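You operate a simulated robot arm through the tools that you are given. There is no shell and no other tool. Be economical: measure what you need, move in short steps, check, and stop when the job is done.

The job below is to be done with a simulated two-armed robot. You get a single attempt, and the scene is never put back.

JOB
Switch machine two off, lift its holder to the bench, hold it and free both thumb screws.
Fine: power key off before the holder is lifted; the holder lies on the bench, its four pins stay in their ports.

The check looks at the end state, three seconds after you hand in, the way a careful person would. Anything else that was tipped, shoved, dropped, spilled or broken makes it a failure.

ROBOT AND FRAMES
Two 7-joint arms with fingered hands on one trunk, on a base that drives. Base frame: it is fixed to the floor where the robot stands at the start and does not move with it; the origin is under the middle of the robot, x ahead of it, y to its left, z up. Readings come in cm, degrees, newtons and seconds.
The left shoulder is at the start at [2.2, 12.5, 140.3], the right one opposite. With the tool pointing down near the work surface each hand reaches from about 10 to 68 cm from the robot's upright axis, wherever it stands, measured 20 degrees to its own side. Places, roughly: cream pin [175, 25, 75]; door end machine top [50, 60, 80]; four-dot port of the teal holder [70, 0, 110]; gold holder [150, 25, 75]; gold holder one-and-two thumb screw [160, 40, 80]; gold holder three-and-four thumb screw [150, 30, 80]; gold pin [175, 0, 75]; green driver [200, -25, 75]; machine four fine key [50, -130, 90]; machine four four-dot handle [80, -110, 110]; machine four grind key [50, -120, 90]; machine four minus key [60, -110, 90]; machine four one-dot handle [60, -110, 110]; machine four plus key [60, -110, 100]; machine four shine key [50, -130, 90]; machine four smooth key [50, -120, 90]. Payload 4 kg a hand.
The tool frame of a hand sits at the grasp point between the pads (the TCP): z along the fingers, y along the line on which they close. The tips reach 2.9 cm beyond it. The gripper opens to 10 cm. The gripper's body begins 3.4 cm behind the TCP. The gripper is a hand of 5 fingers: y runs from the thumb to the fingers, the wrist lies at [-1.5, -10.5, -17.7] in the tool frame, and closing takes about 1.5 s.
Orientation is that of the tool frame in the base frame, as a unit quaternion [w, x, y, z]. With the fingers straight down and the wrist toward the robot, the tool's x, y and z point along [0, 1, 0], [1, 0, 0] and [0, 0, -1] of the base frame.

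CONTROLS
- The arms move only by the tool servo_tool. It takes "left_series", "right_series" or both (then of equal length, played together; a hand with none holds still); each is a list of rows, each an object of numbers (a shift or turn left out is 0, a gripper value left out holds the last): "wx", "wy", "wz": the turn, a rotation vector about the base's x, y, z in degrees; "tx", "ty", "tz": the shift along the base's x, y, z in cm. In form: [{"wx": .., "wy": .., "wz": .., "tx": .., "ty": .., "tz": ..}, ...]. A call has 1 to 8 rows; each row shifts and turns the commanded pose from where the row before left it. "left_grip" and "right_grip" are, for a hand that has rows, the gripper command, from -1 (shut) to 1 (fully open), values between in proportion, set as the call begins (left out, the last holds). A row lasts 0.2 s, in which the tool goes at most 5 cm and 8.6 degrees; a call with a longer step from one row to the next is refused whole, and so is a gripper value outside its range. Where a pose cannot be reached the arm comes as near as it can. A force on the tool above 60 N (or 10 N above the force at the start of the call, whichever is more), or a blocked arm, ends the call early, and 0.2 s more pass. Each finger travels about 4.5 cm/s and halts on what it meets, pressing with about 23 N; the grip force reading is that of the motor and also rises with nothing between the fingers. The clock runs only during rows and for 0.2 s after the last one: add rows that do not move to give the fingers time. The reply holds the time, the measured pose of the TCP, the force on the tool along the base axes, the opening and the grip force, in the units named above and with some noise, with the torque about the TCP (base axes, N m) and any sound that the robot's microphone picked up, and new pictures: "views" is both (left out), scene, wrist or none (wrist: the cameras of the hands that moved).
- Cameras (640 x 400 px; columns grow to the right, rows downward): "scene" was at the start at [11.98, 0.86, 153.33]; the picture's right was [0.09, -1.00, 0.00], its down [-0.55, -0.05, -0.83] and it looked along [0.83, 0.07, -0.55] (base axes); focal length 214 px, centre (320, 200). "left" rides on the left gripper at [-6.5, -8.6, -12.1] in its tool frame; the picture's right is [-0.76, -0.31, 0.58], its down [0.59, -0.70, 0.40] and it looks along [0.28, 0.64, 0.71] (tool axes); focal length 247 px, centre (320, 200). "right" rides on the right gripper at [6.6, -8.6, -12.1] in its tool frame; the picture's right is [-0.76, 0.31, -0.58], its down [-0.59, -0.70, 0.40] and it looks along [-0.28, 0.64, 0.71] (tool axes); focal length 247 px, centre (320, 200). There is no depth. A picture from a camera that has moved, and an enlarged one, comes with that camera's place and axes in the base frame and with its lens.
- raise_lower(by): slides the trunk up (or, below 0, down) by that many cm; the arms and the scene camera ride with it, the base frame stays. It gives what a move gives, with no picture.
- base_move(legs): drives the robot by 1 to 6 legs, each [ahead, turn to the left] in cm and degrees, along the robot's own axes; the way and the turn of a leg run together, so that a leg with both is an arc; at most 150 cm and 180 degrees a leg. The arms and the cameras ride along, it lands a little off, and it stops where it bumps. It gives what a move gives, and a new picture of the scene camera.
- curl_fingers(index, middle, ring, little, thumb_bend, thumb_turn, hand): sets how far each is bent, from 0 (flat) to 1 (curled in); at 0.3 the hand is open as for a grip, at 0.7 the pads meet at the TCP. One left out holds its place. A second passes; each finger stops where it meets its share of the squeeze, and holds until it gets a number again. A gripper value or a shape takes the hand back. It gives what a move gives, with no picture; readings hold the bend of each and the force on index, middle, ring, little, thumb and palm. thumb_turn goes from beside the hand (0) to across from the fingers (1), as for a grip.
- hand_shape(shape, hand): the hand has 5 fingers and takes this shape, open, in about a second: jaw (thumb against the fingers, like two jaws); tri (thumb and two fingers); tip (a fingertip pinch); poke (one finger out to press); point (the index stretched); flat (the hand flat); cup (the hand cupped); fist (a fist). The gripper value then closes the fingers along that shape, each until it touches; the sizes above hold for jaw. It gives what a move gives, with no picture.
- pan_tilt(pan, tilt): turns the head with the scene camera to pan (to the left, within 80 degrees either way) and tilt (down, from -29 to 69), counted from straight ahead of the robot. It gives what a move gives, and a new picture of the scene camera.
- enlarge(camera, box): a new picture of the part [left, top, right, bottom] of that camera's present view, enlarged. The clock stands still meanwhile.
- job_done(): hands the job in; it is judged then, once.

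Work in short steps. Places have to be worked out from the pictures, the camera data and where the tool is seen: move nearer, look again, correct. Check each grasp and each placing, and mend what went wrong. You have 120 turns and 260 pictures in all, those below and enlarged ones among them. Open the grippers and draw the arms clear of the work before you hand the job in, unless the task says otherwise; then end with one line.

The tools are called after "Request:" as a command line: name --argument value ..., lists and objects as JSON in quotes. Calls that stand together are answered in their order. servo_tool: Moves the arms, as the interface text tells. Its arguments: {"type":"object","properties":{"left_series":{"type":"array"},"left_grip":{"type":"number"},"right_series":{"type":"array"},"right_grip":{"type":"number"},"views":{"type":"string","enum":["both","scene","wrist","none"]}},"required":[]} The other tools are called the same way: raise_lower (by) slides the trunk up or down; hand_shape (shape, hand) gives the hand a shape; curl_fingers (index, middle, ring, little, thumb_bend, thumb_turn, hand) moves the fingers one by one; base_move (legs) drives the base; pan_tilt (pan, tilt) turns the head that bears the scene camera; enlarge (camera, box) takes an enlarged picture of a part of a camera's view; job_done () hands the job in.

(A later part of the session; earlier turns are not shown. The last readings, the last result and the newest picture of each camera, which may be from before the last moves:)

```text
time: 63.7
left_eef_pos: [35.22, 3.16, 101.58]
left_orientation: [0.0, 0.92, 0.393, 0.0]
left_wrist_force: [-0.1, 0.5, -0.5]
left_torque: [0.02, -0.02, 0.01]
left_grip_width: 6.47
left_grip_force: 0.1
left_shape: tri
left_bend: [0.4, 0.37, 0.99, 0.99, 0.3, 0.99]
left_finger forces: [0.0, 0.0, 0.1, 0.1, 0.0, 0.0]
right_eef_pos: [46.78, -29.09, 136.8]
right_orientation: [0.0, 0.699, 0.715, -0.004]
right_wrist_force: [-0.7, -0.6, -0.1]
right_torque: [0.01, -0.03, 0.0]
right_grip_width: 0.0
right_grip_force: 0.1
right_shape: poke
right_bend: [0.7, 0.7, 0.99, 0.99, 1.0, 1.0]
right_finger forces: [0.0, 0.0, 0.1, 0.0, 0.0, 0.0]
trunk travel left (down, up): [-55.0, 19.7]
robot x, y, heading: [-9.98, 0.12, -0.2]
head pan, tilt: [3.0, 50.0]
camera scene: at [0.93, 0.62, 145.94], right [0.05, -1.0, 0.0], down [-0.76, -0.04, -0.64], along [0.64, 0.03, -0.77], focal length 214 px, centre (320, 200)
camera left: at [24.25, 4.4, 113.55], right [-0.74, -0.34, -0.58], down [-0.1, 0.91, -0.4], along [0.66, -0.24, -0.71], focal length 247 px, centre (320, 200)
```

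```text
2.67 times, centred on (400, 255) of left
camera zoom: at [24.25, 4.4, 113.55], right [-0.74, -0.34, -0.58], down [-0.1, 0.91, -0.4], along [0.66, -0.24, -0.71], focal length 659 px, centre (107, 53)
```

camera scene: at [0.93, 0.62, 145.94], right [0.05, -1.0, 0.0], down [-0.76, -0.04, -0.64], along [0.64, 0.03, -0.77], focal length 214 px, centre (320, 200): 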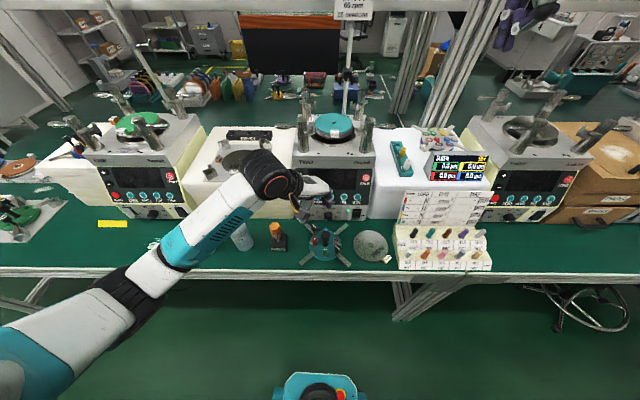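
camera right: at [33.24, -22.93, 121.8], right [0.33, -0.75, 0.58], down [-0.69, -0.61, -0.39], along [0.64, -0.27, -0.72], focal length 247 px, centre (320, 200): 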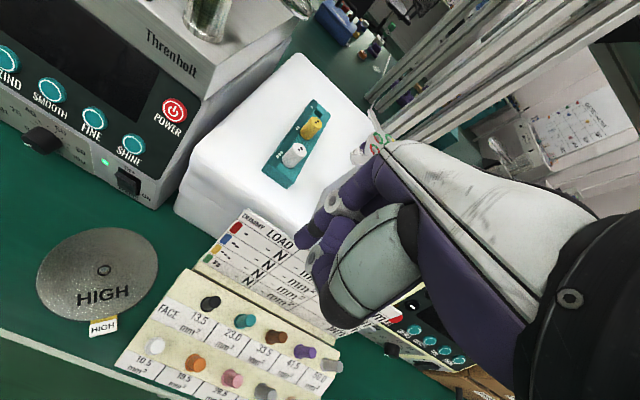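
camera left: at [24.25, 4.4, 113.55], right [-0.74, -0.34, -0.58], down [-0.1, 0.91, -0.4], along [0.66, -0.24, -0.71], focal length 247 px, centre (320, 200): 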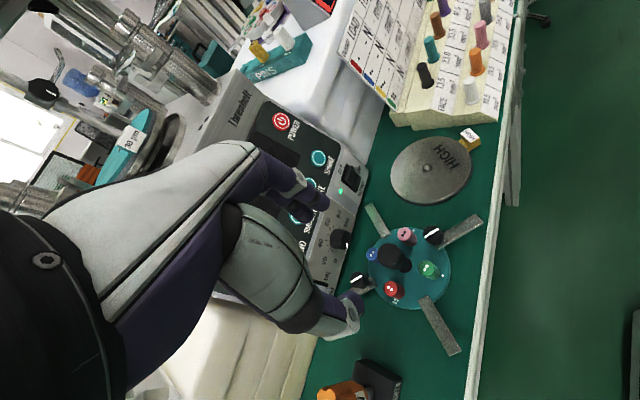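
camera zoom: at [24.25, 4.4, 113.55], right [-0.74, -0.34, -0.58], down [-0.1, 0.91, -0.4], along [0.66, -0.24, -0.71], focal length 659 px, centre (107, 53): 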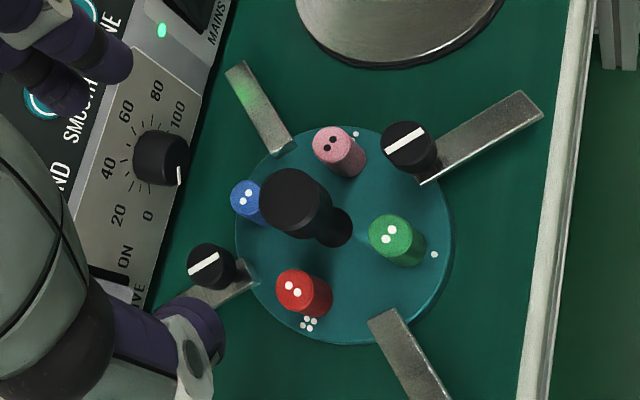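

The holder lies flat on the bench, all pins seated. I'll now re-grip with the left hand on the free front-left arm (tip ≈ (30.6, 8, 77)), hand yawed +86° and leaning outward. First yaw at safe height.

Request:
servo_tool --left_series '[{"wz": 8.5, "tx": -1, "ty": 1, "tz": 1}, {"wz": 8.5, "tx": -1, "ty": 1, "tz": 1}, {"wz": 8.5, "tx": -1, "ty": 1}, {"wz": 8.5, "tx": -1, "ty": 1}, {"wz": 8.5, "tx": -1, "ty": 1}, {"wz": 8.5}, {"wz": 8.5}, {"wz": 8.5}]' --views "scene"

```text
time: 65.5
left_eef_pos: [30.15, 8.12, 103.55]
left_orientation: [-0.001, 0.542, 0.841, -0.001]
left_wrist_force: [0.2, 0.7, 0.3]
left_torque: [0.01, 0.0, -0.01]
left_grip_width: 6.48
left_grip_force: 0.0
left_shape: tri
left_bend: [0.4, 0.37, 0.99, 0.99, 0.3, 0.99]
left_finger forces: [0.1, 0.0, 0.1, 0.0, 0.0, 0.0]
right_eef_pos: [46.88, -29.46, 136.61]
right_orientation: [-0.001, 0.699, 0.715, -0.003]
right_wrist_force: [0.4, 0.9, 0.0]
right_torque: [0.01, 0.0, 0.01]
right_grip_width: 0.01
right_grip_force: 0.0
right_shape: poke
right_bend: [0.7, 0.7, 0.99, 0.99, 1.0, 1.0]
right_finger forces: [0.0, 0.0, 0.0, 0.0, 0.0, 0.1]
trunk travel left (down, up): [-55.0, 19.7]
robot x, y, heading: [-9.87, 0.43, -0.0]
head pan, tilt: [3.0, 50.0]
camera scene: at [1.05, 0.34, 145.93], right [0.05, -1.0, 0.0], down [-0.77, -0.04, -0.64], along [0.64, 0.03, -0.77], focal length 214 px, centre (320, 200)
```

scene: 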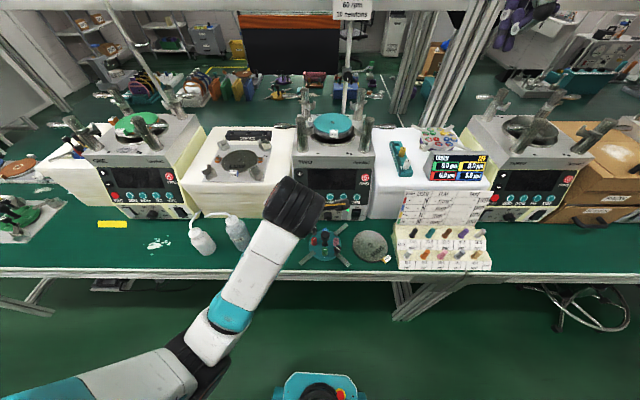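

Continuing: the remaining yaw plus a ~35° outward lean about the finger axis.

Request:
servo_tool --left_series '[{"wz": 8.5}, {"wz": 8.5}, {"wx": -5.2, "wy": -4.8}, {"wx": -5.2, "wy": -4.8}, {"wx": -5.2, "wy": -4.8}, {"wx": -5.2, "wy": -4.8}, {"wx": -5.2, "wy": -4.8}, {}]'

```text
time: 67.3
left_eef_pos: [30.62, 8.64, 103.8]
left_orientation: [0.28, 0.399, 0.867, -0.106]
left_wrist_force: [-0.5, 1.0, 0.2]
left_torque: [0.0, 0.02, 0.02]
left_grip_width: 6.49
left_grip_force: 0.1
left_shape: tri
left_bend: [0.4, 0.37, 0.99, 0.99, 0.3, 0.99]
left_finger forces: [0.0, 0.0, 0.0, 0.0, 0.1, 0.0]
right_eef_pos: [46.92, -29.36, 136.64]
right_orientation: [-0.001, 0.699, 0.715, -0.002]
right_wrist_force: [0.7, -0.6, -0.4]
right_torque: [0.02, 0.03, -0.04]
right_grip_width: 0.04
right_grip_force: 0.1
right_shape: poke
right_bend: [0.7, 0.7, 0.99, 0.99, 1.0, 1.0]
right_finger forces: [0.1, 0.0, 0.0, 0.1, 0.0, 0.1]
trunk travel left (down, up): [-55.0, 19.7]
robot x, y, heading: [-10.36, 0.01, -0.3]
head pan, tilt: [3.0, 50.0]
camera scene: at [1.08, 0.41, 145.93], right [0.05, -1.0, 0.0], down [-0.77, -0.04, -0.64], along [0.64, 0.03, -0.77], focal length 214 px, centre (320, 200)
camera left: at [22.56, 3.83, 116.93], right [0.4, -0.92, -0.05], down [-0.68, -0.26, -0.69], along [0.62, 0.31, -0.72], focal length 247 px, centre (320, 200)
```

scene: 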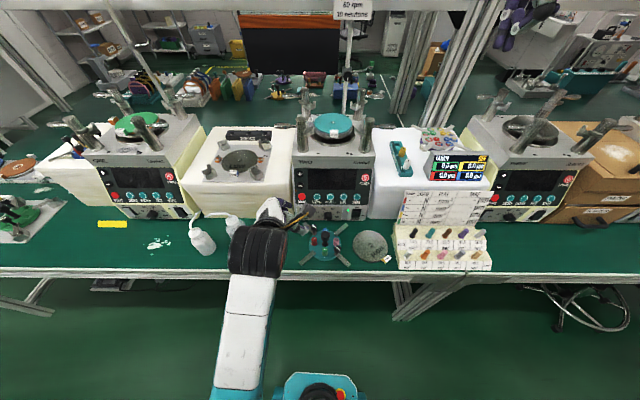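
left: 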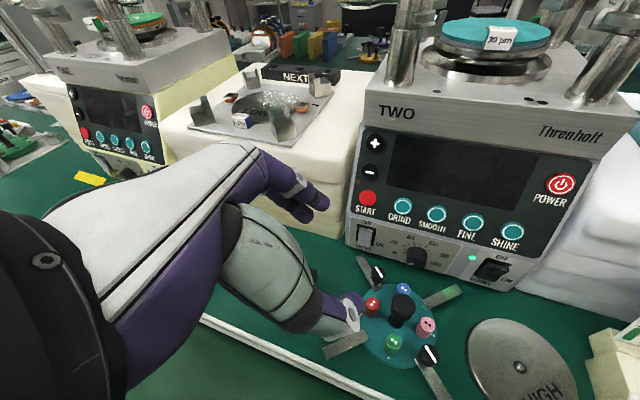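

Good pose. Let me zoom to locate the arm's end precisely from this view.

Request:
enlarge --camera "left" --box '[300, 240, 480, 400]'

Request:
enlarge --camera "scene" --box '[280, 205, 380, 275]'

```text
2.50 times, centred on (390, 320) of left
camera zoom: at [22.56, 3.83, 116.93], right [0.4, -0.92, -0.05], down [-0.68, -0.26, -0.69], along [0.62, 0.31, -0.72], focal length 617 px, centre (145, -100)
```

zoom: 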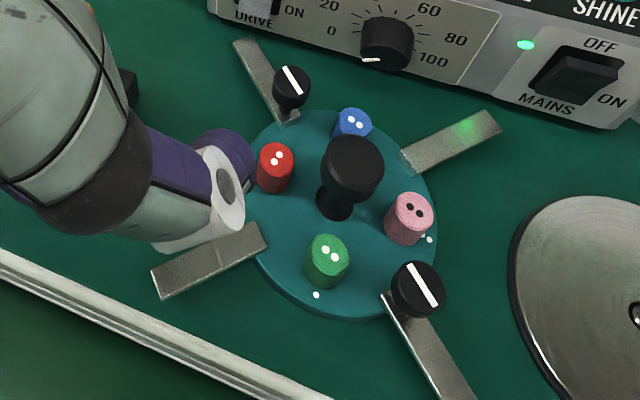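

```text
5.71 times, centred on (330, 240) of scene
camera zoom: at [1.08, 0.41, 145.93], right [0.05, -1.0, 0.0], down [-0.77, -0.04, -0.64], along [0.64, 0.03, -0.77], focal length 1226 px, centre (263, -29)
```

zoom: 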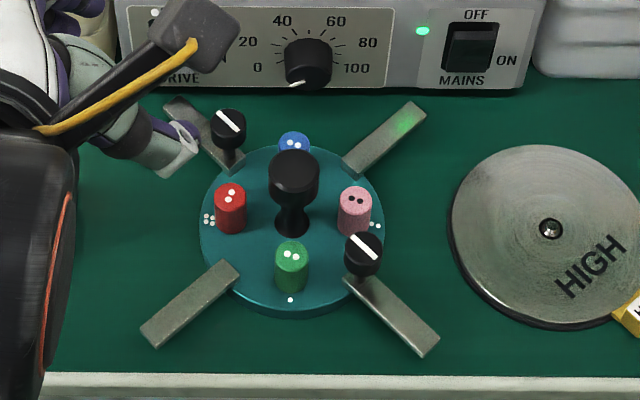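

Bar grip point ≈ (31.1, 6.7, 77.5). I descend to z≈85 above it and check in the wrist view.

Request:
servo_tool --left_series '[{"ty": -0.9, "tx": 0.2, "tz": -3}, {"ty": -0.9, "tx": 0.2, "tz": -4}, {"tz": -4}, {"tz": -4}, {"tz": -3}, {}]'

Request:
enlarge --camera "left" --box '[220, 180, 420, 305]'

Request:
enlarge --camera "scene" --box '[250, 200, 370, 280]'

```text
time: 68.3
left_eef_pos: [29.24, 10.6, 87.25]
left_orientation: [0.242, 0.435, 0.864, -0.069]
left_wrist_force: [0.6, 0.9, 0.5]
left_torque: [-0.03, 0.02, 0.0]
left_grip_width: 6.49
left_grip_force: 0.1
left_shape: tri
left_bend: [0.4, 0.37, 0.99, 0.99, 0.3, 0.99]
left_finger forces: [0.0, 0.0, 0.0, 0.0, 0.0, 0.0]
right_eef_pos: [46.9, -29.43, 136.76]
right_orientation: [-0.001, 0.699, 0.715, -0.003]
right_wrist_force: [0.2, 0.5, -0.3]
right_torque: [0.0, -0.01, 0.01]
right_grip_width: 0.01
right_grip_force: 0.1
right_shape: poke
right_bend: [0.7, 0.7, 0.99, 0.99, 1.0, 1.0]
right_finger forces: [0.0, 0.0, 0.0, 0.0, 0.0, 0.0]
trunk travel left (down, up): [-55.0, 19.7]
robot x, y, heading: [-9.86, 0.09, -0.1]
head pan, tilt: [3.0, 50.0]
stopped in row 5 (left hand): the arm was blocked; the commanded pose is now the measured one
camera scene: at [1.02, 0.43, 145.94], right [0.05, -1.0, 0.0], down [-0.77, -0.04, -0.64], along [0.64, 0.03, -0.77], focal length 214 px, centre (320, 200)
camera left: at [21.41, 4.68, 99.99], right [0.35, -0.92, -0.17], down [-0.7, -0.14, -0.7], along [0.62, 0.36, -0.7], focal length 247 px, centre (320, 200)
```

scene: 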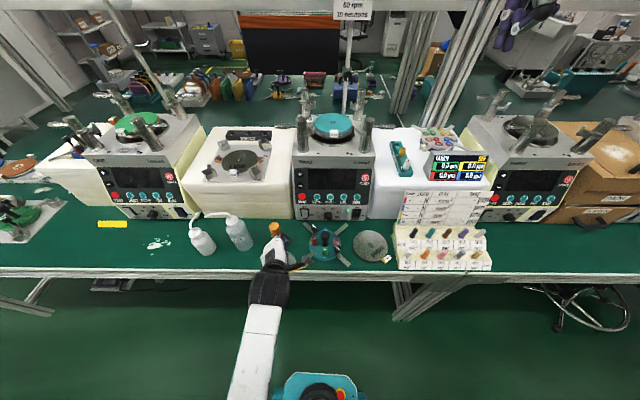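
left: 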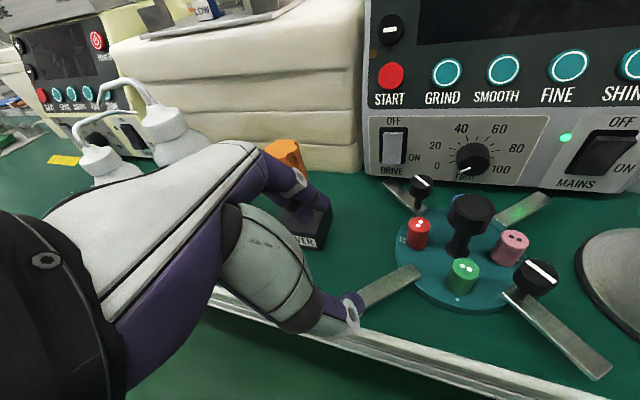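

```text
3.20 times, centred on (320, 242) of left
camera zoom: at [21.41, 4.68, 99.99], right [0.35, -0.92, -0.17], down [-0.7, -0.14, -0.7], along [0.62, 0.36, -0.7], focal length 790 px, centre (320, 64)
```

zoom: 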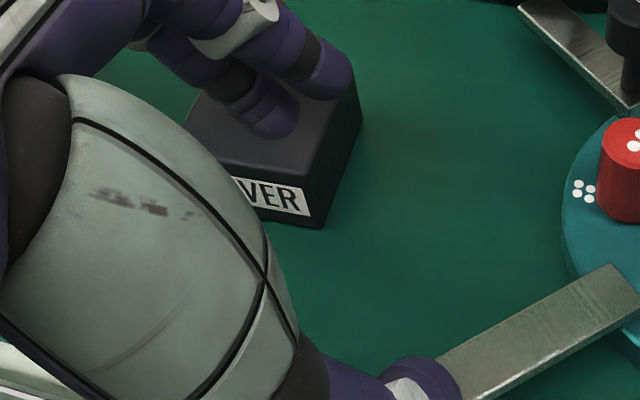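

```text
5.00 times, centred on (310, 240) of scene
camera zoom: at [1.02, 0.43, 145.94], right [0.05, -1.0, 0.0], down [-0.77, -0.04, -0.64], along [0.64, 0.03, -0.77], focal length 1072 px, centre (370, 0)
```

zoom: 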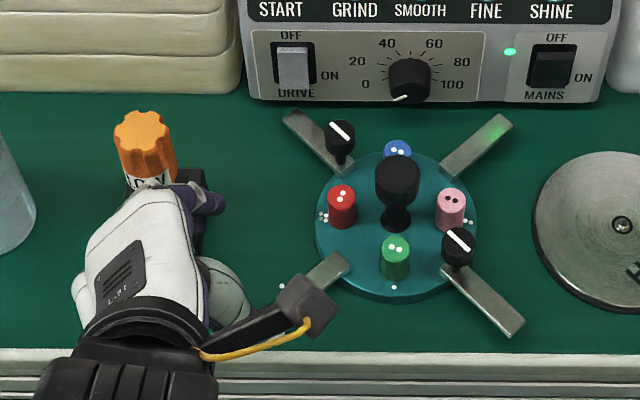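

The arm was blocked and has drifted left near the driver stand. I back straight up and inspect.

Request:
servo_tool --left_series '[{"tz": 2, "tx": -0.5}, {"tz": 3, "tx": -0.5}, {"tz": 3}, {"tz": 3}, {}]'

Request:
enlarge --camera "left" --box '[160, 150, 480, 350]'

Request:
pan_tilt --pan 25 --tilt 62

```text
time: 69.3
left_eef_pos: [28.21, 14.06, 97.31]
left_orientation: [0.212, 0.478, 0.852, -0.01]
left_wrist_force: [-0.7, -1.0, 0.1]
left_torque: [0.0, -0.05, 0.0]
left_grip_width: 6.48
left_grip_force: 0.1
left_shape: tri
left_bend: [0.4, 0.37, 0.99, 0.99, 0.3, 0.99]
left_finger forces: [0.1, 0.0, 0.0, 0.1, 0.0, 0.1]
right_eef_pos: [46.97, -29.46, 136.86]
right_orientation: [-0.002, 0.699, 0.715, -0.004]
right_wrist_force: [0.0, -0.2, 0.1]
right_torque: [0.01, -0.01, -0.02]
right_grip_width: 0.0
right_grip_force: 0.0
right_shape: poke
right_bend: [0.7, 0.7, 0.99, 0.99, 1.0, 1.0]
right_finger forces: [0.0, 0.1, 0.1, 0.0, 0.0, 0.0]
trunk travel left (down, up): [-55.0, 19.7]
robot x, y, heading: [-9.94, 0.17, -0.2]
head pan, tilt: [3.0, 50.0]
stopped in row 5 (left hand): the arm was blocked; the commanded pose is now the measured one
camera scene: at [1.04, 0.43, 145.93], right [0.05, -1.0, 0.0], down [-0.77, -0.04, -0.64], along [0.64, 0.03, -0.77], focal length 214 px, centre (320, 200)
camera left: at [19.82, 6.69, 108.98], right [0.29, -0.91, -0.3], down [-0.7, 0.01, -0.71], along [0.65, 0.42, -0.63], focal length 247 px, centre (320, 200)
```

scene: 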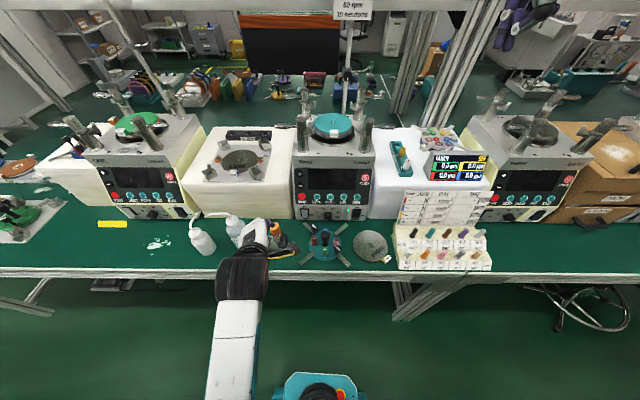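
left: 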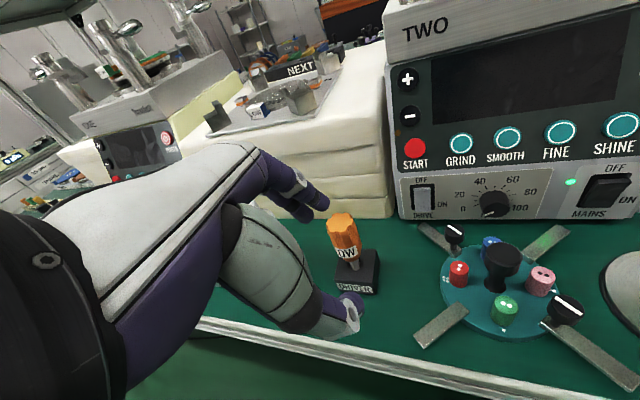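

```text
2.00 times, centred on (320, 250) of left
camera zoom: at [19.82, 6.69, 108.98], right [0.29, -0.91, -0.3], down [-0.7, 0.01, -0.71], along [0.65, 0.42, -0.63], focal length 494 px, centre (320, 100)
```

zoom: 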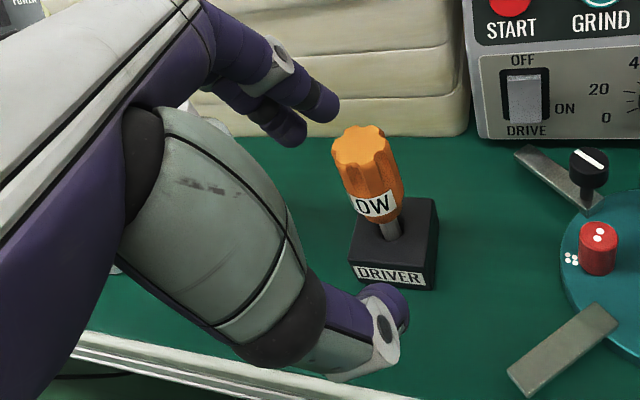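

```text
time: 70.2
left_eef_pos: [28.29, 13.98, 97.4]
left_orientation: [0.213, 0.478, 0.852, -0.01]
left_wrist_force: [0.6, -0.2, -0.1]
left_torque: [0.0, 0.01, 0.0]
left_grip_width: 6.49
left_grip_force: 0.0
left_shape: tri
left_bend: [0.4, 0.37, 0.99, 0.99, 0.3, 0.99]
left_finger forces: [0.1, 0.1, 0.0, 0.1, 0.1, 0.0]
right_eef_pos: [46.9, -29.36, 136.73]
right_orientation: [0.0, 0.699, 0.715, -0.003]
right_wrist_force: [0.7, -0.3, -0.3]
right_torque: [-0.01, -0.06, 0.04]
right_grip_width: 0.0
right_grip_force: 0.0
right_shape: poke
right_bend: [0.7, 0.7, 0.99, 0.99, 1.0, 1.0]
right_finger forces: [0.1, 0.1, 0.0, 0.0, 0.0, 0.1]
trunk travel left (down, up): [-55.0, 19.7]
robot x, y, heading: [-9.8, -0.13, -0.3]
head pan, tilt: [25.0, 62.0]
camera scene: at [-0.81, 2.74, 144.45], right [0.42, -0.91, 0.0], down [-0.8, -0.37, -0.47], along [0.43, 0.2, -0.88], focal length 214 px, centre (320, 200)
```

scene: 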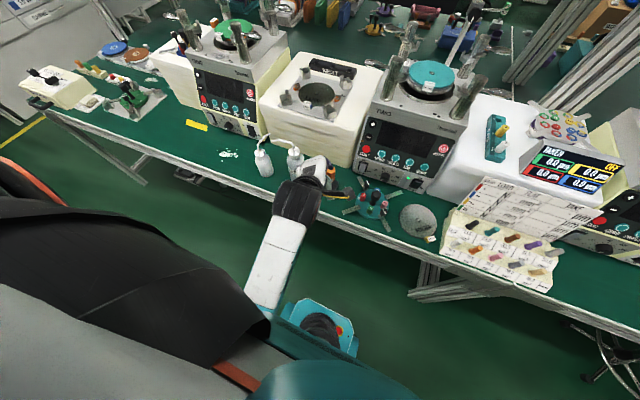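

The stand is untouched; the forearm was blocked low near the robot's own base. I'll back the base 9 cm for room, then restore the hand pose at height.

Request:
servo_tool --left_series '[{"tz": 2}, {"tz": 3}, {"tz": 3}, {}]' --views "none"

Request:
base_move --legs '[[-9, 0]]'

Request:
servo_tool --left_series '[{"tx": 2, "ty": -1}, {"tx": 2, "ty": -1}, {"tx": 2, "ty": -1}, {"tx": 2, "ty": -1}, {"tx": 2, "ty": -1}, {"tx": 1, "ty": -1}, {}]'

```text
time: 71.4
left_eef_pos: [25.1, 16.28, 101.56]
left_orientation: [0.146, 0.506, 0.85, 0.012]
left_wrist_force: [-0.7, 0.1, -0.1]
left_torque: [0.02, -0.01, 0.03]
left_grip_width: 6.47
left_grip_force: 0.1
left_shape: tri
left_bend: [0.4, 0.37, 0.99, 0.99, 0.3, 0.99]
left_finger forces: [0.0, 0.0, 0.0, 0.0, 0.0, 0.0]
right_eef_pos: [46.77, -29.5, 136.8]
right_orientation: [0.0, 0.699, 0.715, -0.003]
right_wrist_force: [0.5, 0.2, -0.4]
right_torque: [-0.03, 0.04, 0.03]
right_grip_width: 0.04
right_grip_force: 0.1
right_shape: poke
right_bend: [0.7, 0.7, 0.99, 0.99, 1.0, 1.0]
right_finger forces: [0.0, 0.0, 0.1, 0.0, 0.0, 0.0]
trunk travel left (down, up): [-55.0, 19.7]
robot x, y, heading: [-9.7, -0.04, -0.2]
head pan, tilt: [25.0, 62.0]
stopped in row 4 (left hand): the arm was blocked; the commanded pose is now the measured one
```

```text
time: 72.5
left_eef_pos: [15.94, 16.28, 101.72]
left_orientation: [0.146, 0.506, 0.85, 0.011]
left_wrist_force: [-0.4, 0.3, 0.7]
left_torque: [0.04, 0.02, 0.01]
left_grip_width: 6.51
left_grip_force: 0.1
left_shape: tri
left_bend: [0.4, 0.37, 0.99, 0.99, 0.3, 0.99]
left_finger forces: [0.1, 0.0, 0.0, 0.0, 0.0, 0.1]
right_eef_pos: [37.72, -29.4, 136.81]
right_orientation: [0.0, 0.699, 0.715, -0.003]
right_wrist_force: [-0.6, 0.7, -0.4]
right_torque: [-0.01, -0.03, 0.05]
right_grip_width: 0.01
right_grip_force: 0.1
right_shape: poke
right_bend: [0.7, 0.7, 0.99, 0.99, 1.0, 1.0]
right_finger forces: [0.0, 0.1, 0.1, 0.0, 0.1, 0.1]
trunk travel left (down, up): [-55.0, 19.7]
robot x, y, heading: [-18.61, 0.26, -0.1]
head pan, tilt: [25.0, 62.0]
camera scene: at [-9.98, 2.78, 144.46], right [0.42, -0.91, 0.0], down [-0.8, -0.37, -0.47], along [0.43, 0.2, -0.88], focal length 214 px, centre (320, 200)
```

scene: 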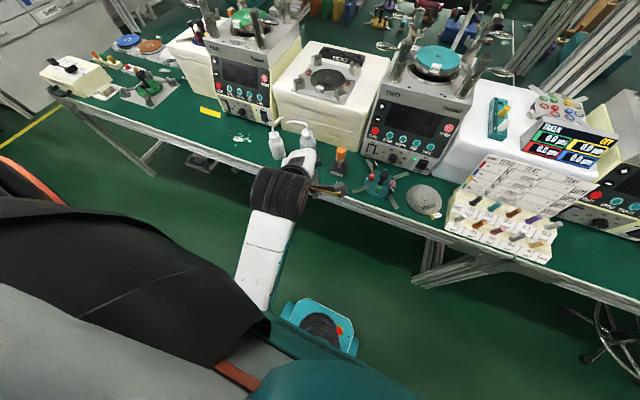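

```text
time: 73.3
left_eef_pos: [15.25, 16.24, 95.19]
left_orientation: [0.044, 0.528, 0.848, 0.012]
left_wrist_force: [-1.2, 0.6, 0.5]
left_torque: [0.0, 0.0, 0.02]
left_grip_width: 6.51
left_grip_force: 0.1
left_shape: tri
left_bend: [0.4, 0.37, 0.99, 0.99, 0.3, 0.99]
left_finger forces: [0.0, 0.0, 0.1, 0.0, 0.0, 0.0]
right_eef_pos: [37.83, -29.36, 136.77]
right_orientation: [-0.001, 0.699, 0.716, -0.003]
right_wrist_force: [-0.2, -0.3, -0.5]
right_torque: [0.02, -0.01, 0.03]
right_grip_width: 0.01
right_grip_force: 0.0
right_shape: poke
right_bend: [0.7, 0.7, 0.99, 0.99, 1.0, 1.0]
right_finger forces: [0.0, 0.0, 0.0, 0.0, 0.0, 0.0]
trunk travel left (down, up): [-55.0, 19.7]
robot x, y, heading: [-19.04, 0.46, -0.4]
head pan, tilt: [25.0, 62.0]
stopped in row 4 (left hand): the arm was blocked; the commanded pose is now the measured one
camera scene: at [-9.79, 2.79, 144.45], right [0.42, -0.91, 0.0], down [-0.8, -0.37, -0.47], along [0.43, 0.2, -0.88], focal length 214 px, centre (320, 200)
camera left: at [9.3, 6.92, 106.8], right [0.11, -0.83, -0.55], down [-0.85, 0.21, -0.48], along [0.51, 0.52, -0.68], focal length 247 px, centre (320, 200)
```

scene: 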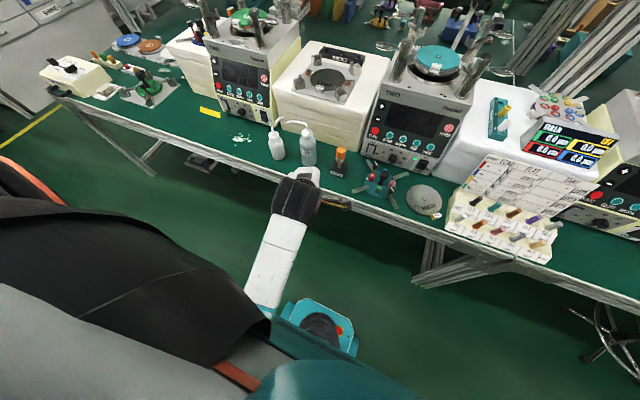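
left: 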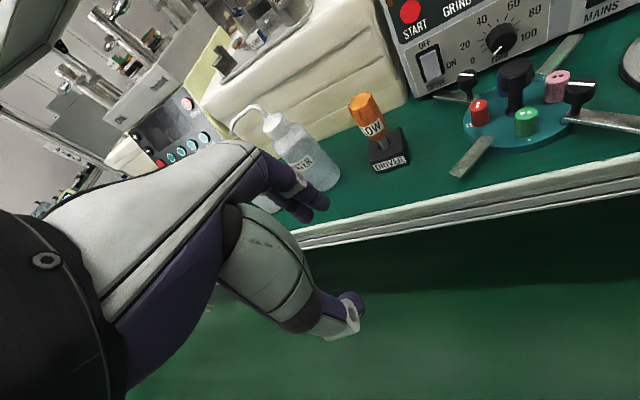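

The arm's elbow is jammed in a poor configuration. I unwind the yaw and move up/left to free it.

Request:
servo_tool --left_series '[{"wz": -8, "tz": 1}, {"wz": -8, "tz": 1}, {"wz": -8, "tz": 2}, {"wz": -8, "tz": 2, "ty": 1}, {"wz": -8, "tz": 2, "ty": 1}, {"tz": 2, "ty": 1, "wx": -2.5}]'

```text
time: 74.7
left_eef_pos: [15.86, 19.21, 104.95]
left_orientation: [0.065, 0.785, 0.616, -0.019]
left_wrist_force: [-0.2, 0.3, -0.5]
left_torque: [0.01, -0.03, 0.01]
left_grip_width: 6.49
left_grip_force: 0.0
left_shape: tri
left_bend: [0.4, 0.37, 0.99, 0.99, 0.3, 0.99]
left_finger forces: [0.0, 0.0, 0.0, 0.1, 0.1, 0.1]
left hand out of reach, approached as far as the arm can: row 6
right_eef_pos: [37.98, -29.19, 136.66]
right_orientation: [0.0, 0.699, 0.715, -0.003]
right_wrist_force: [0.8, 0.9, -0.6]
right_torque: [0.02, 0.01, -0.03]
right_grip_width: 0.02
right_grip_force: 0.0
right_shape: poke
right_bend: [0.7, 0.7, 0.99, 0.99, 1.0, 1.0]
right_finger forces: [0.1, 0.0, 0.0, 0.1, 0.1, 0.0]
trunk travel left (down, up): [-55.0, 19.7]
robot x, y, heading: [-18.9, 0.05, -0.2]
head pan, tilt: [25.0, 62.0]
camera scene: at [-9.78, 2.79, 144.45], right [0.42, -0.91, 0.0], down [-0.8, -0.37, -0.47], along [0.43, 0.2, -0.88], focal length 214 px, centre (320, 200)
camera left: at [5.25, 16.45, 116.73], right [-0.45, -0.73, -0.51], down [-0.52, 0.68, -0.51], along [0.73, 0.04, -0.69], focal length 247 px, centre (320, 200)
```

scene: 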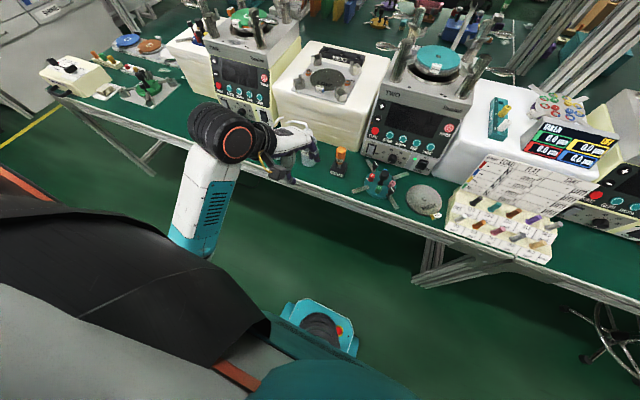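
left: 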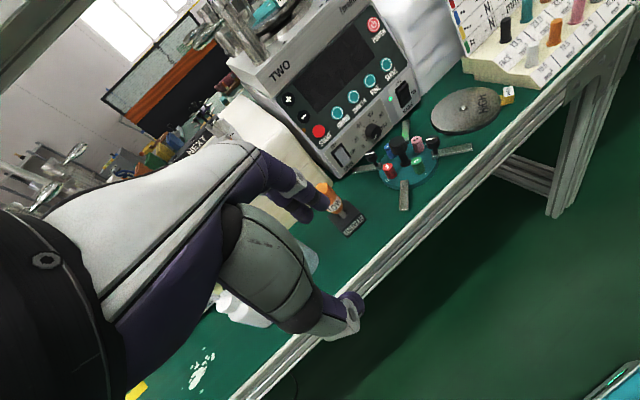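

Freed. New plan: the right hand holds the knob while leaning to the right (free side), and the left hand turns the back-left screw with its natural −45° yaw. Move the left hand up and out, and bring the right hand in tri shape, leaning.

Request:
hand_shape --hand "right" --shape "tri"

Request:
servo_tool --left_series '[{"tz": 2, "ty": 1, "wz": -4}, {"tz": 2, "ty": 1, "wz": -4}, {"tz": 3, "ty": 1, "wx": -2}, {"tz": 3, "wx": -2}, {"tz": 2, "tx": 2}, {"tx": 2}, {}, {}]' --right_series '[{"tz": -3, "ty": 2, "wx": 5}, {"tz": -3, "ty": 2, "wx": 5}, {"tz": -3, "ty": 2, "wx": 5}, {"tz": -3, "ty": 2, "wx": 5}, {"tz": -3, "ty": 2, "wx": 5}, {"tz": -3, "ty": 2, "wx": 5}, {"tz": -3, "ty": 2, "wx": 5}, {"tz": -3, "ty": 2, "wx": 5}]' --right_grip 0.3

```text
time: 75.6
left_eef_pos: [15.9, 19.13, 104.86]
left_orientation: [0.065, 0.785, 0.616, -0.019]
left_wrist_force: [0.2, -0.5, 0.3]
left_torque: [0.01, 0.02, -0.03]
left_grip_width: 6.48
left_grip_force: 0.0
left_shape: tri
left_bend: [0.4, 0.37, 0.99, 0.99, 0.3, 0.99]
left_finger forces: [0.0, 0.0, 0.0, 0.0, 0.0, 0.0]
right_eef_pos: [37.93, -29.26, 136.72]
right_orientation: [-0.001, 0.699, 0.715, -0.003]
right_wrist_force: [0.0, 0.3, -0.6]
right_torque: [0.01, -0.04, 0.0]
right_grip_width: 9.97
right_grip_force: 0.0
right_shape: tri
right_bend: [0.3, 0.3, 0.99, 0.99, 0.3, 0.98]
right_finger forces: [0.0, 0.0, 0.0, 0.0, 0.0, 0.1]
trunk travel left (down, up): [-55.0, 19.7]
robot x, y, heading: [-19.02, -0.06, -0.4]
head pan, tilt: [25.0, 62.0]
```

```text
time: 77.4
left_eef_pos: [20.52, 22.83, 116.59]
left_orientation: [0.093, 0.822, 0.56, -0.043]
left_wrist_force: [-0.2, -0.5, 1.1]
left_torque: [0.02, 0.01, 0.02]
left_grip_width: 6.47
left_grip_force: 0.1
left_shape: tri
left_bend: [0.4, 0.37, 0.99, 0.99, 0.3, 0.99]
left_finger forces: [0.1, 0.1, 0.0, 0.1, 0.0, 0.0]
left hand out of reach, approached as far as the arm can: row 3, 4
right_eef_pos: [37.91, -13.32, 112.57]
right_orientation: [-0.239, 0.656, 0.673, 0.242]
right_wrist_force: [-0.4, 0.0, 0.4]
right_torque: [-0.03, 0.01, 0.02]
right_grip_width: 6.49
right_grip_force: 0.1
right_shape: tri
right_bend: [0.4, 0.37, 0.99, 0.99, 0.3, 0.99]
right_finger forces: [0.0, 0.1, 0.0, 0.0, 0.0, 0.1]
trunk travel left (down, up): [-55.0, 19.7]
robot x, y, heading: [-18.99, 0.18, -0.1]
head pan, tilt: [25.0, 62.0]
camera scene: at [-9.76, 2.82, 144.45], right [0.42, -0.91, 0.0], down [-0.8, -0.37, -0.47], along [0.43, 0.2, -0.88], focal length 214 px, centre (320, 200)
camera right: at [29.29, -16.12, 126.02], right [0.33, -0.94, -0.04], down [-0.69, -0.21, -0.69], along [0.64, 0.25, -0.72], focal length 247 px, centre (320, 200)
camera left: at [9.63, 22.21, 128.66], right [-0.55, -0.7, -0.47], down [-0.42, 0.71, -0.57], along [0.72, -0.11, -0.68], focal length 247 px, centre (320, 200)
```

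scene: 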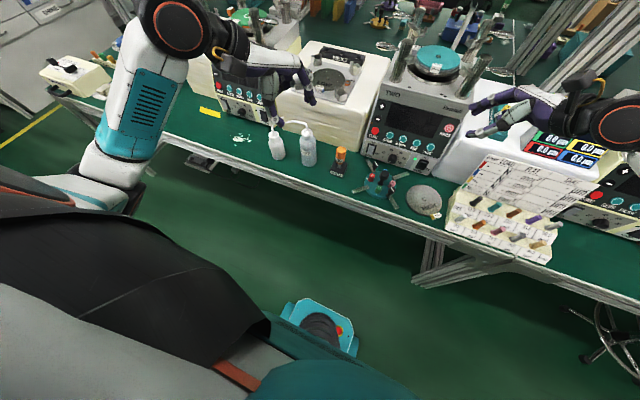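
right: 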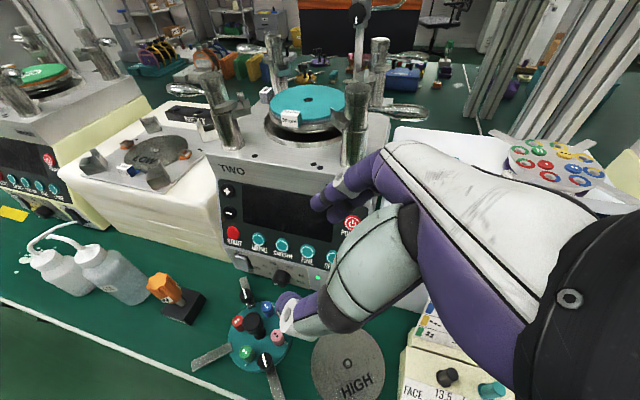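
left: 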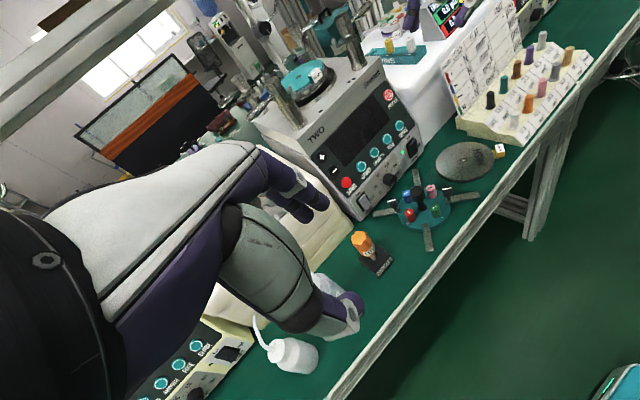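

The right hand reaches well. Get fresh views to locate the knob relative to the right camera.

Request:
pan_tilt --pan 0 --tilt 50

Request:
enlarge --camera "right" --box '[180, 270, 340, 390]'

Request:
enlarge --camera "scene" --box '[270, 160, 390, 235]'

Request:
enlarge --camera "left" --box '[350, 150, 510, 270]'

```text
time: 78.3
left_eef_pos: [20.55, 22.67, 116.74]
left_orientation: [0.093, 0.822, 0.56, -0.043]
left_wrist_force: [0.7, 0.0, 0.2]
left_torque: [0.01, 0.03, 0.04]
left_grip_width: 6.52
left_grip_force: 0.0
left_shape: tri
left_bend: [0.4, 0.37, 0.99, 0.99, 0.3, 0.99]
left_finger forces: [0.0, 0.0, 0.1, 0.1, 0.0, 0.0]
right_eef_pos: [37.92, -13.38, 112.63]
right_orientation: [-0.239, 0.657, 0.673, 0.241]
right_wrist_force: [1.1, -0.6, 0.1]
right_torque: [0.03, -0.01, 0.0]
right_grip_width: 6.54
right_grip_force: 0.1
right_shape: tri
right_bend: [0.4, 0.37, 0.99, 0.99, 0.3, 0.99]
right_finger forces: [0.0, 0.0, 0.0, 0.0, 0.0, 0.1]
trunk travel left (down, up): [-55.0, 19.7]
robot x, y, heading: [-18.92, -0.09, -0.1]
head pan, tilt: [0.0, 50.0]
camera scene: at [-7.93, 0.09, 145.93], right [0.0, -1.0, 0.0], down [-0.77, 0.0, -0.64], along [0.64, 0.0, -0.77], focal length 214 px, centre (320, 200)
```

scene: 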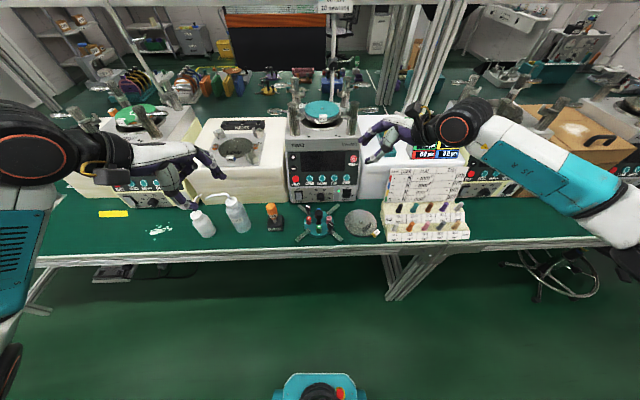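

```text
3.33 times, centred on (260, 330) of right
camera zoom: at [29.26, -16.15, 126.07], right [0.33, -0.94, -0.04], down [-0.69, -0.21, -0.69], along [0.64, 0.25, -0.72], focal length 823 px, centre (520, -233)
```

zoom: 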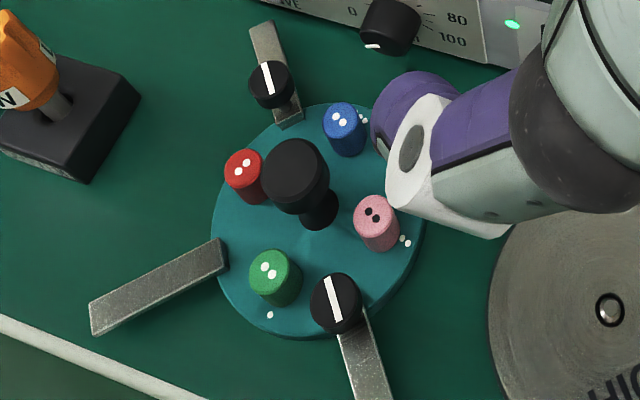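

```text
5.33 times, centred on (330, 198) of scene
camera zoom: at [-7.93, 0.09, 145.93], right [0.0, -1.0, 0.0], down [-0.77, 0.0, -0.64], along [0.64, 0.0, -0.77], focal length 1144 px, centre (267, 213)
```

zoom: 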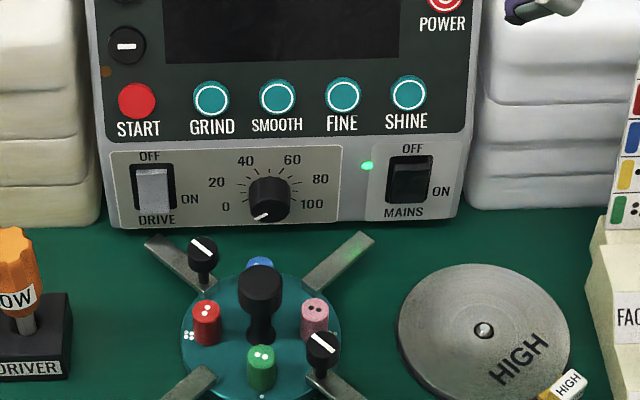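

```text
3.33 times, centred on (430, 210) of left
camera zoom: at [9.59, 22.19, 128.66], right [-0.55, -0.7, -0.47], down [-0.42, 0.71, -0.57], along [0.72, -0.11, -0.68], focal length 823 px, centre (-47, 167)
```

zoom: 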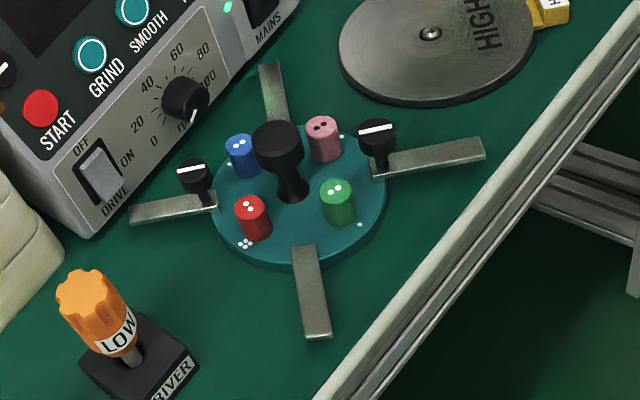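

Knob top ≈ (37.7, 0.1, 83.9); back-left screw cap ≈ (41.8, 4.35, 82.1). Right hand approaches along its lean toward TCP (37.7, −0.8, 83.6); first stop short.

Request:
servo_tool --right_series '[{"ty": 0.7, "tz": -4.5}, {"ty": 0.7, "tz": -4.5}, {"ty": 0.7, "tz": -4.5}, {"ty": 0.6, "tz": -4}, {"ty": 2, "tz": -2.4}, {"ty": 2, "tz": -2.4}, {}]' --views "wrist"

Request:
enlarge --camera "right" --box '[200, 180, 400, 330]'

Request:
enlarge --camera "scene" --box '[270, 170, 390, 245]'

Request:
enlarge --camera "left" --box '[350, 130, 510, 250]'

```text
time: 79.9
left_eef_pos: [20.52, 22.85, 116.7]
left_orientation: [0.092, 0.822, 0.56, -0.042]
left_wrist_force: [0.0, 0.1, -0.3]
left_torque: [0.02, 0.02, -0.01]
left_grip_width: 6.51
left_grip_force: 0.1
left_shape: tri
left_bend: [0.4, 0.37, 0.99, 0.99, 0.3, 0.99]
left_finger forces: [0.0, 0.0, 0.0, 0.0, 0.0, 0.1]
right_eef_pos: [37.78, -6.65, 90.56]
right_orientation: [-0.239, 0.657, 0.673, 0.242]
right_wrist_force: [-0.6, 0.2, -0.3]
right_torque: [0.0, 0.0, 0.01]
right_grip_width: 6.53
right_grip_force: 0.1
right_shape: tri
right_bend: [0.4, 0.37, 0.99, 0.99, 0.3, 0.99]
right_finger forces: [0.1, 0.1, 0.1, 0.0, 0.1, 0.0]
trunk travel left (down, up): [-55.0, 19.7]
robot x, y, heading: [-19.05, 0.17, -0.0]
head pan, tilt: [0.0, 50.0]
camera right: at [29.26, -9.46, 103.84], right [0.33, -0.94, -0.04], down [-0.69, -0.21, -0.69], along [0.64, 0.25, -0.72], focal length 247 px, centre (320, 200)
```

right: 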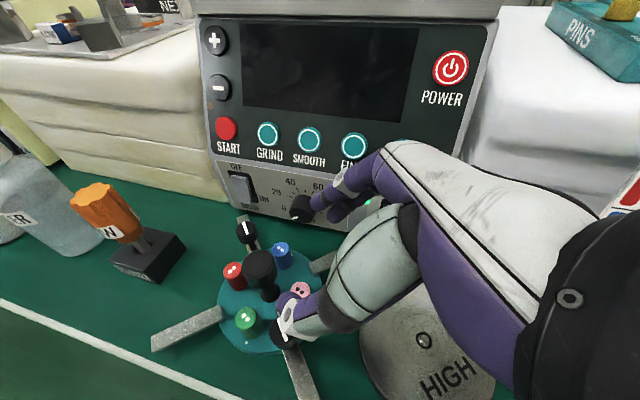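

```text
2.67 times, centred on (300, 255) of right
camera zoom: at [29.26, -9.46, 103.84], right [0.33, -0.94, -0.04], down [-0.69, -0.21, -0.69], along [0.64, 0.25, -0.72], focal length 659 px, centre (373, 53)
```

zoom: 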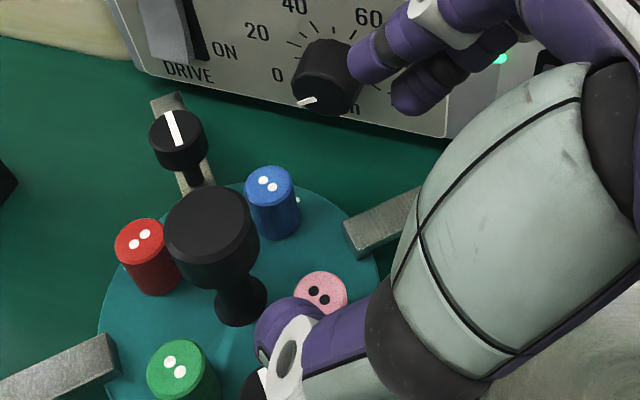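

```text
5.33 times, centred on (330, 208) of scene
camera zoom: at [-7.95, 0.06, 145.94], right [0.0, -1.0, 0.0], down [-0.77, 0.0, -0.64], along [0.64, 0.0, -0.77], focal length 1144 px, centre (267, 160)
```

zoom: 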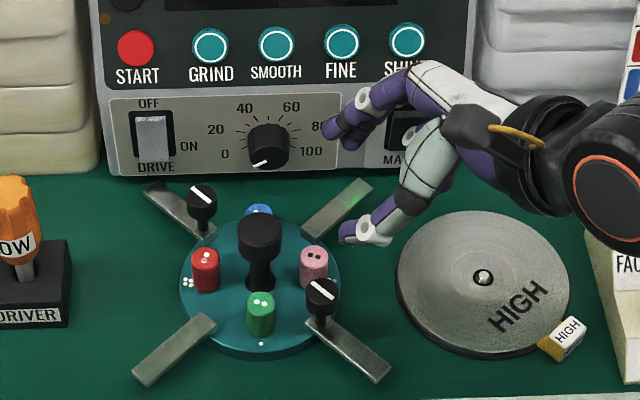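

```text
3.33 times, centred on (430, 190) of left
camera zoom: at [9.57, 22.17, 128.67], right [-0.55, -0.7, -0.47], down [-0.42, 0.71, -0.57], along [0.72, -0.11, -0.68], focal length 823 px, centre (-47, 233)
```

zoom: 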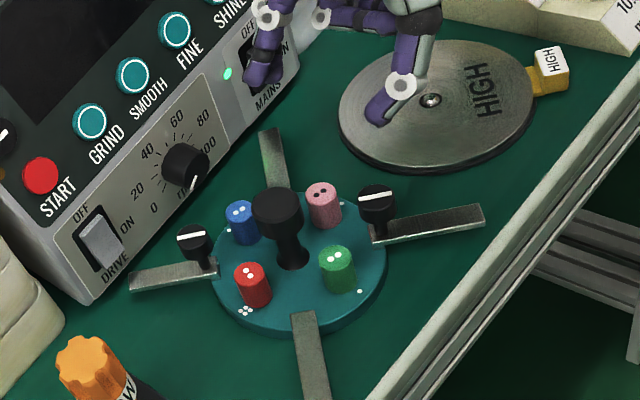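

Clear path. I narrow the opening and slide in along the lean the remaining ~9 cm, in two stages.

Request:
servo_tool --right_series '[{"ty": 1.2, "tz": -1.4}, {"ty": 1.2, "tz": -1.4}, {"ty": 1.2, "tz": -1.4}, {}]' --right_grip 0.05 --views "none"

Request:
enlarge --camera "right" --box '[200, 180, 400, 330]'

Request:
enlarge --camera "left" --box '[370, 140, 490, 230]'

Request:
enlarge --camera "scene" --box '[280, 180, 380, 245]'

```text
time: 80.9
left_eef_pos: [20.37, 22.71, 116.77]
left_orientation: [0.093, 0.823, 0.559, -0.042]
left_wrist_force: [-1.0, -0.1, 0.1]
left_torque: [0.01, -0.03, 0.02]
left_grip_width: 6.48
left_grip_force: 0.1
left_shape: tri
left_bend: [0.4, 0.37, 0.99, 0.99, 0.3, 0.99]
left_finger forces: [0.1, 0.0, 0.0, 0.0, 0.1, 0.1]
right_eef_pos: [37.89, -2.95, 86.2]
right_orientation: [-0.24, 0.656, 0.674, 0.242]
right_wrist_force: [0.9, -0.4, 0.0]
right_torque: [0.01, 0.02, 0.08]
right_grip_width: 5.29
right_grip_force: 0.1
right_shape: tri
right_bend: [0.39, 0.41, 0.99, 0.99, 0.32, 1.0]
right_finger forces: [0.0, 0.1, 0.0, 0.1, 0.1, 0.0]
trunk travel left (down, up): [-55.0, 19.7]
robot x, y, heading: [-18.72, 0.12, -0.2]
head pan, tilt: [0.0, 50.0]
```

```text
2.67 times, centred on (300, 255) of right
camera zoom: at [29.26, -5.83, 99.61], right [0.33, -0.94, -0.04], down [-0.69, -0.21, -0.69], along [0.64, 0.25, -0.72], focal length 659 px, centre (373, 53)
```

zoom: 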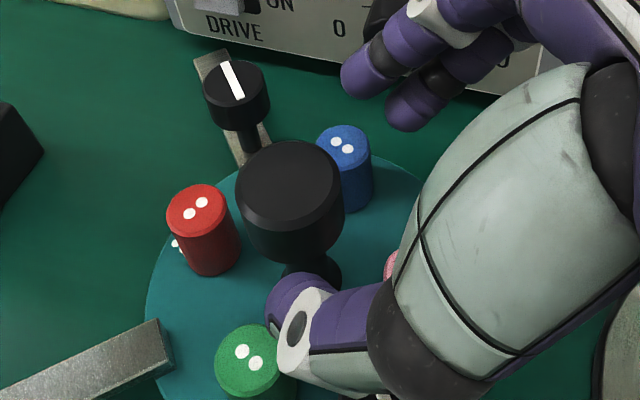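

```text
4.44 times, centred on (430, 185) of left
camera zoom: at [9.57, 22.17, 128.67], right [-0.55, -0.7, -0.47], down [-0.42, 0.71, -0.57], along [0.72, -0.11, -0.68], focal length 1098 px, centre (-169, 267)
```

zoom: 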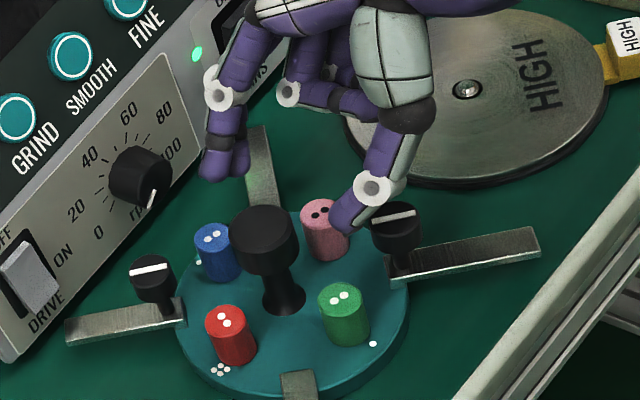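

```text
6.15 times, centred on (330, 212) of scene
camera zoom: at [-7.94, 0.06, 145.94], right [0.0, -1.0, 0.0], down [-0.77, 0.0, -0.64], along [0.64, 0.0, -0.77], focal length 1320 px, centre (258, 123)
```

zoom: 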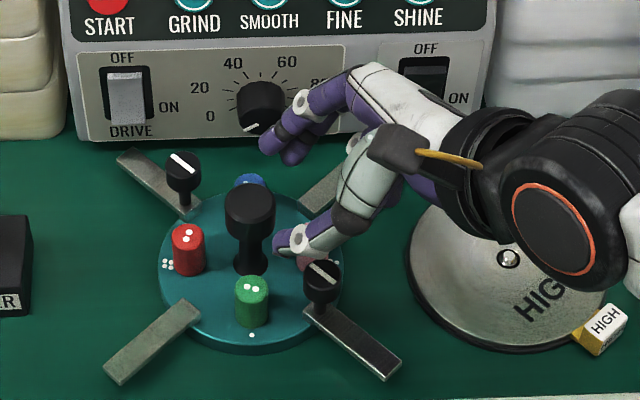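

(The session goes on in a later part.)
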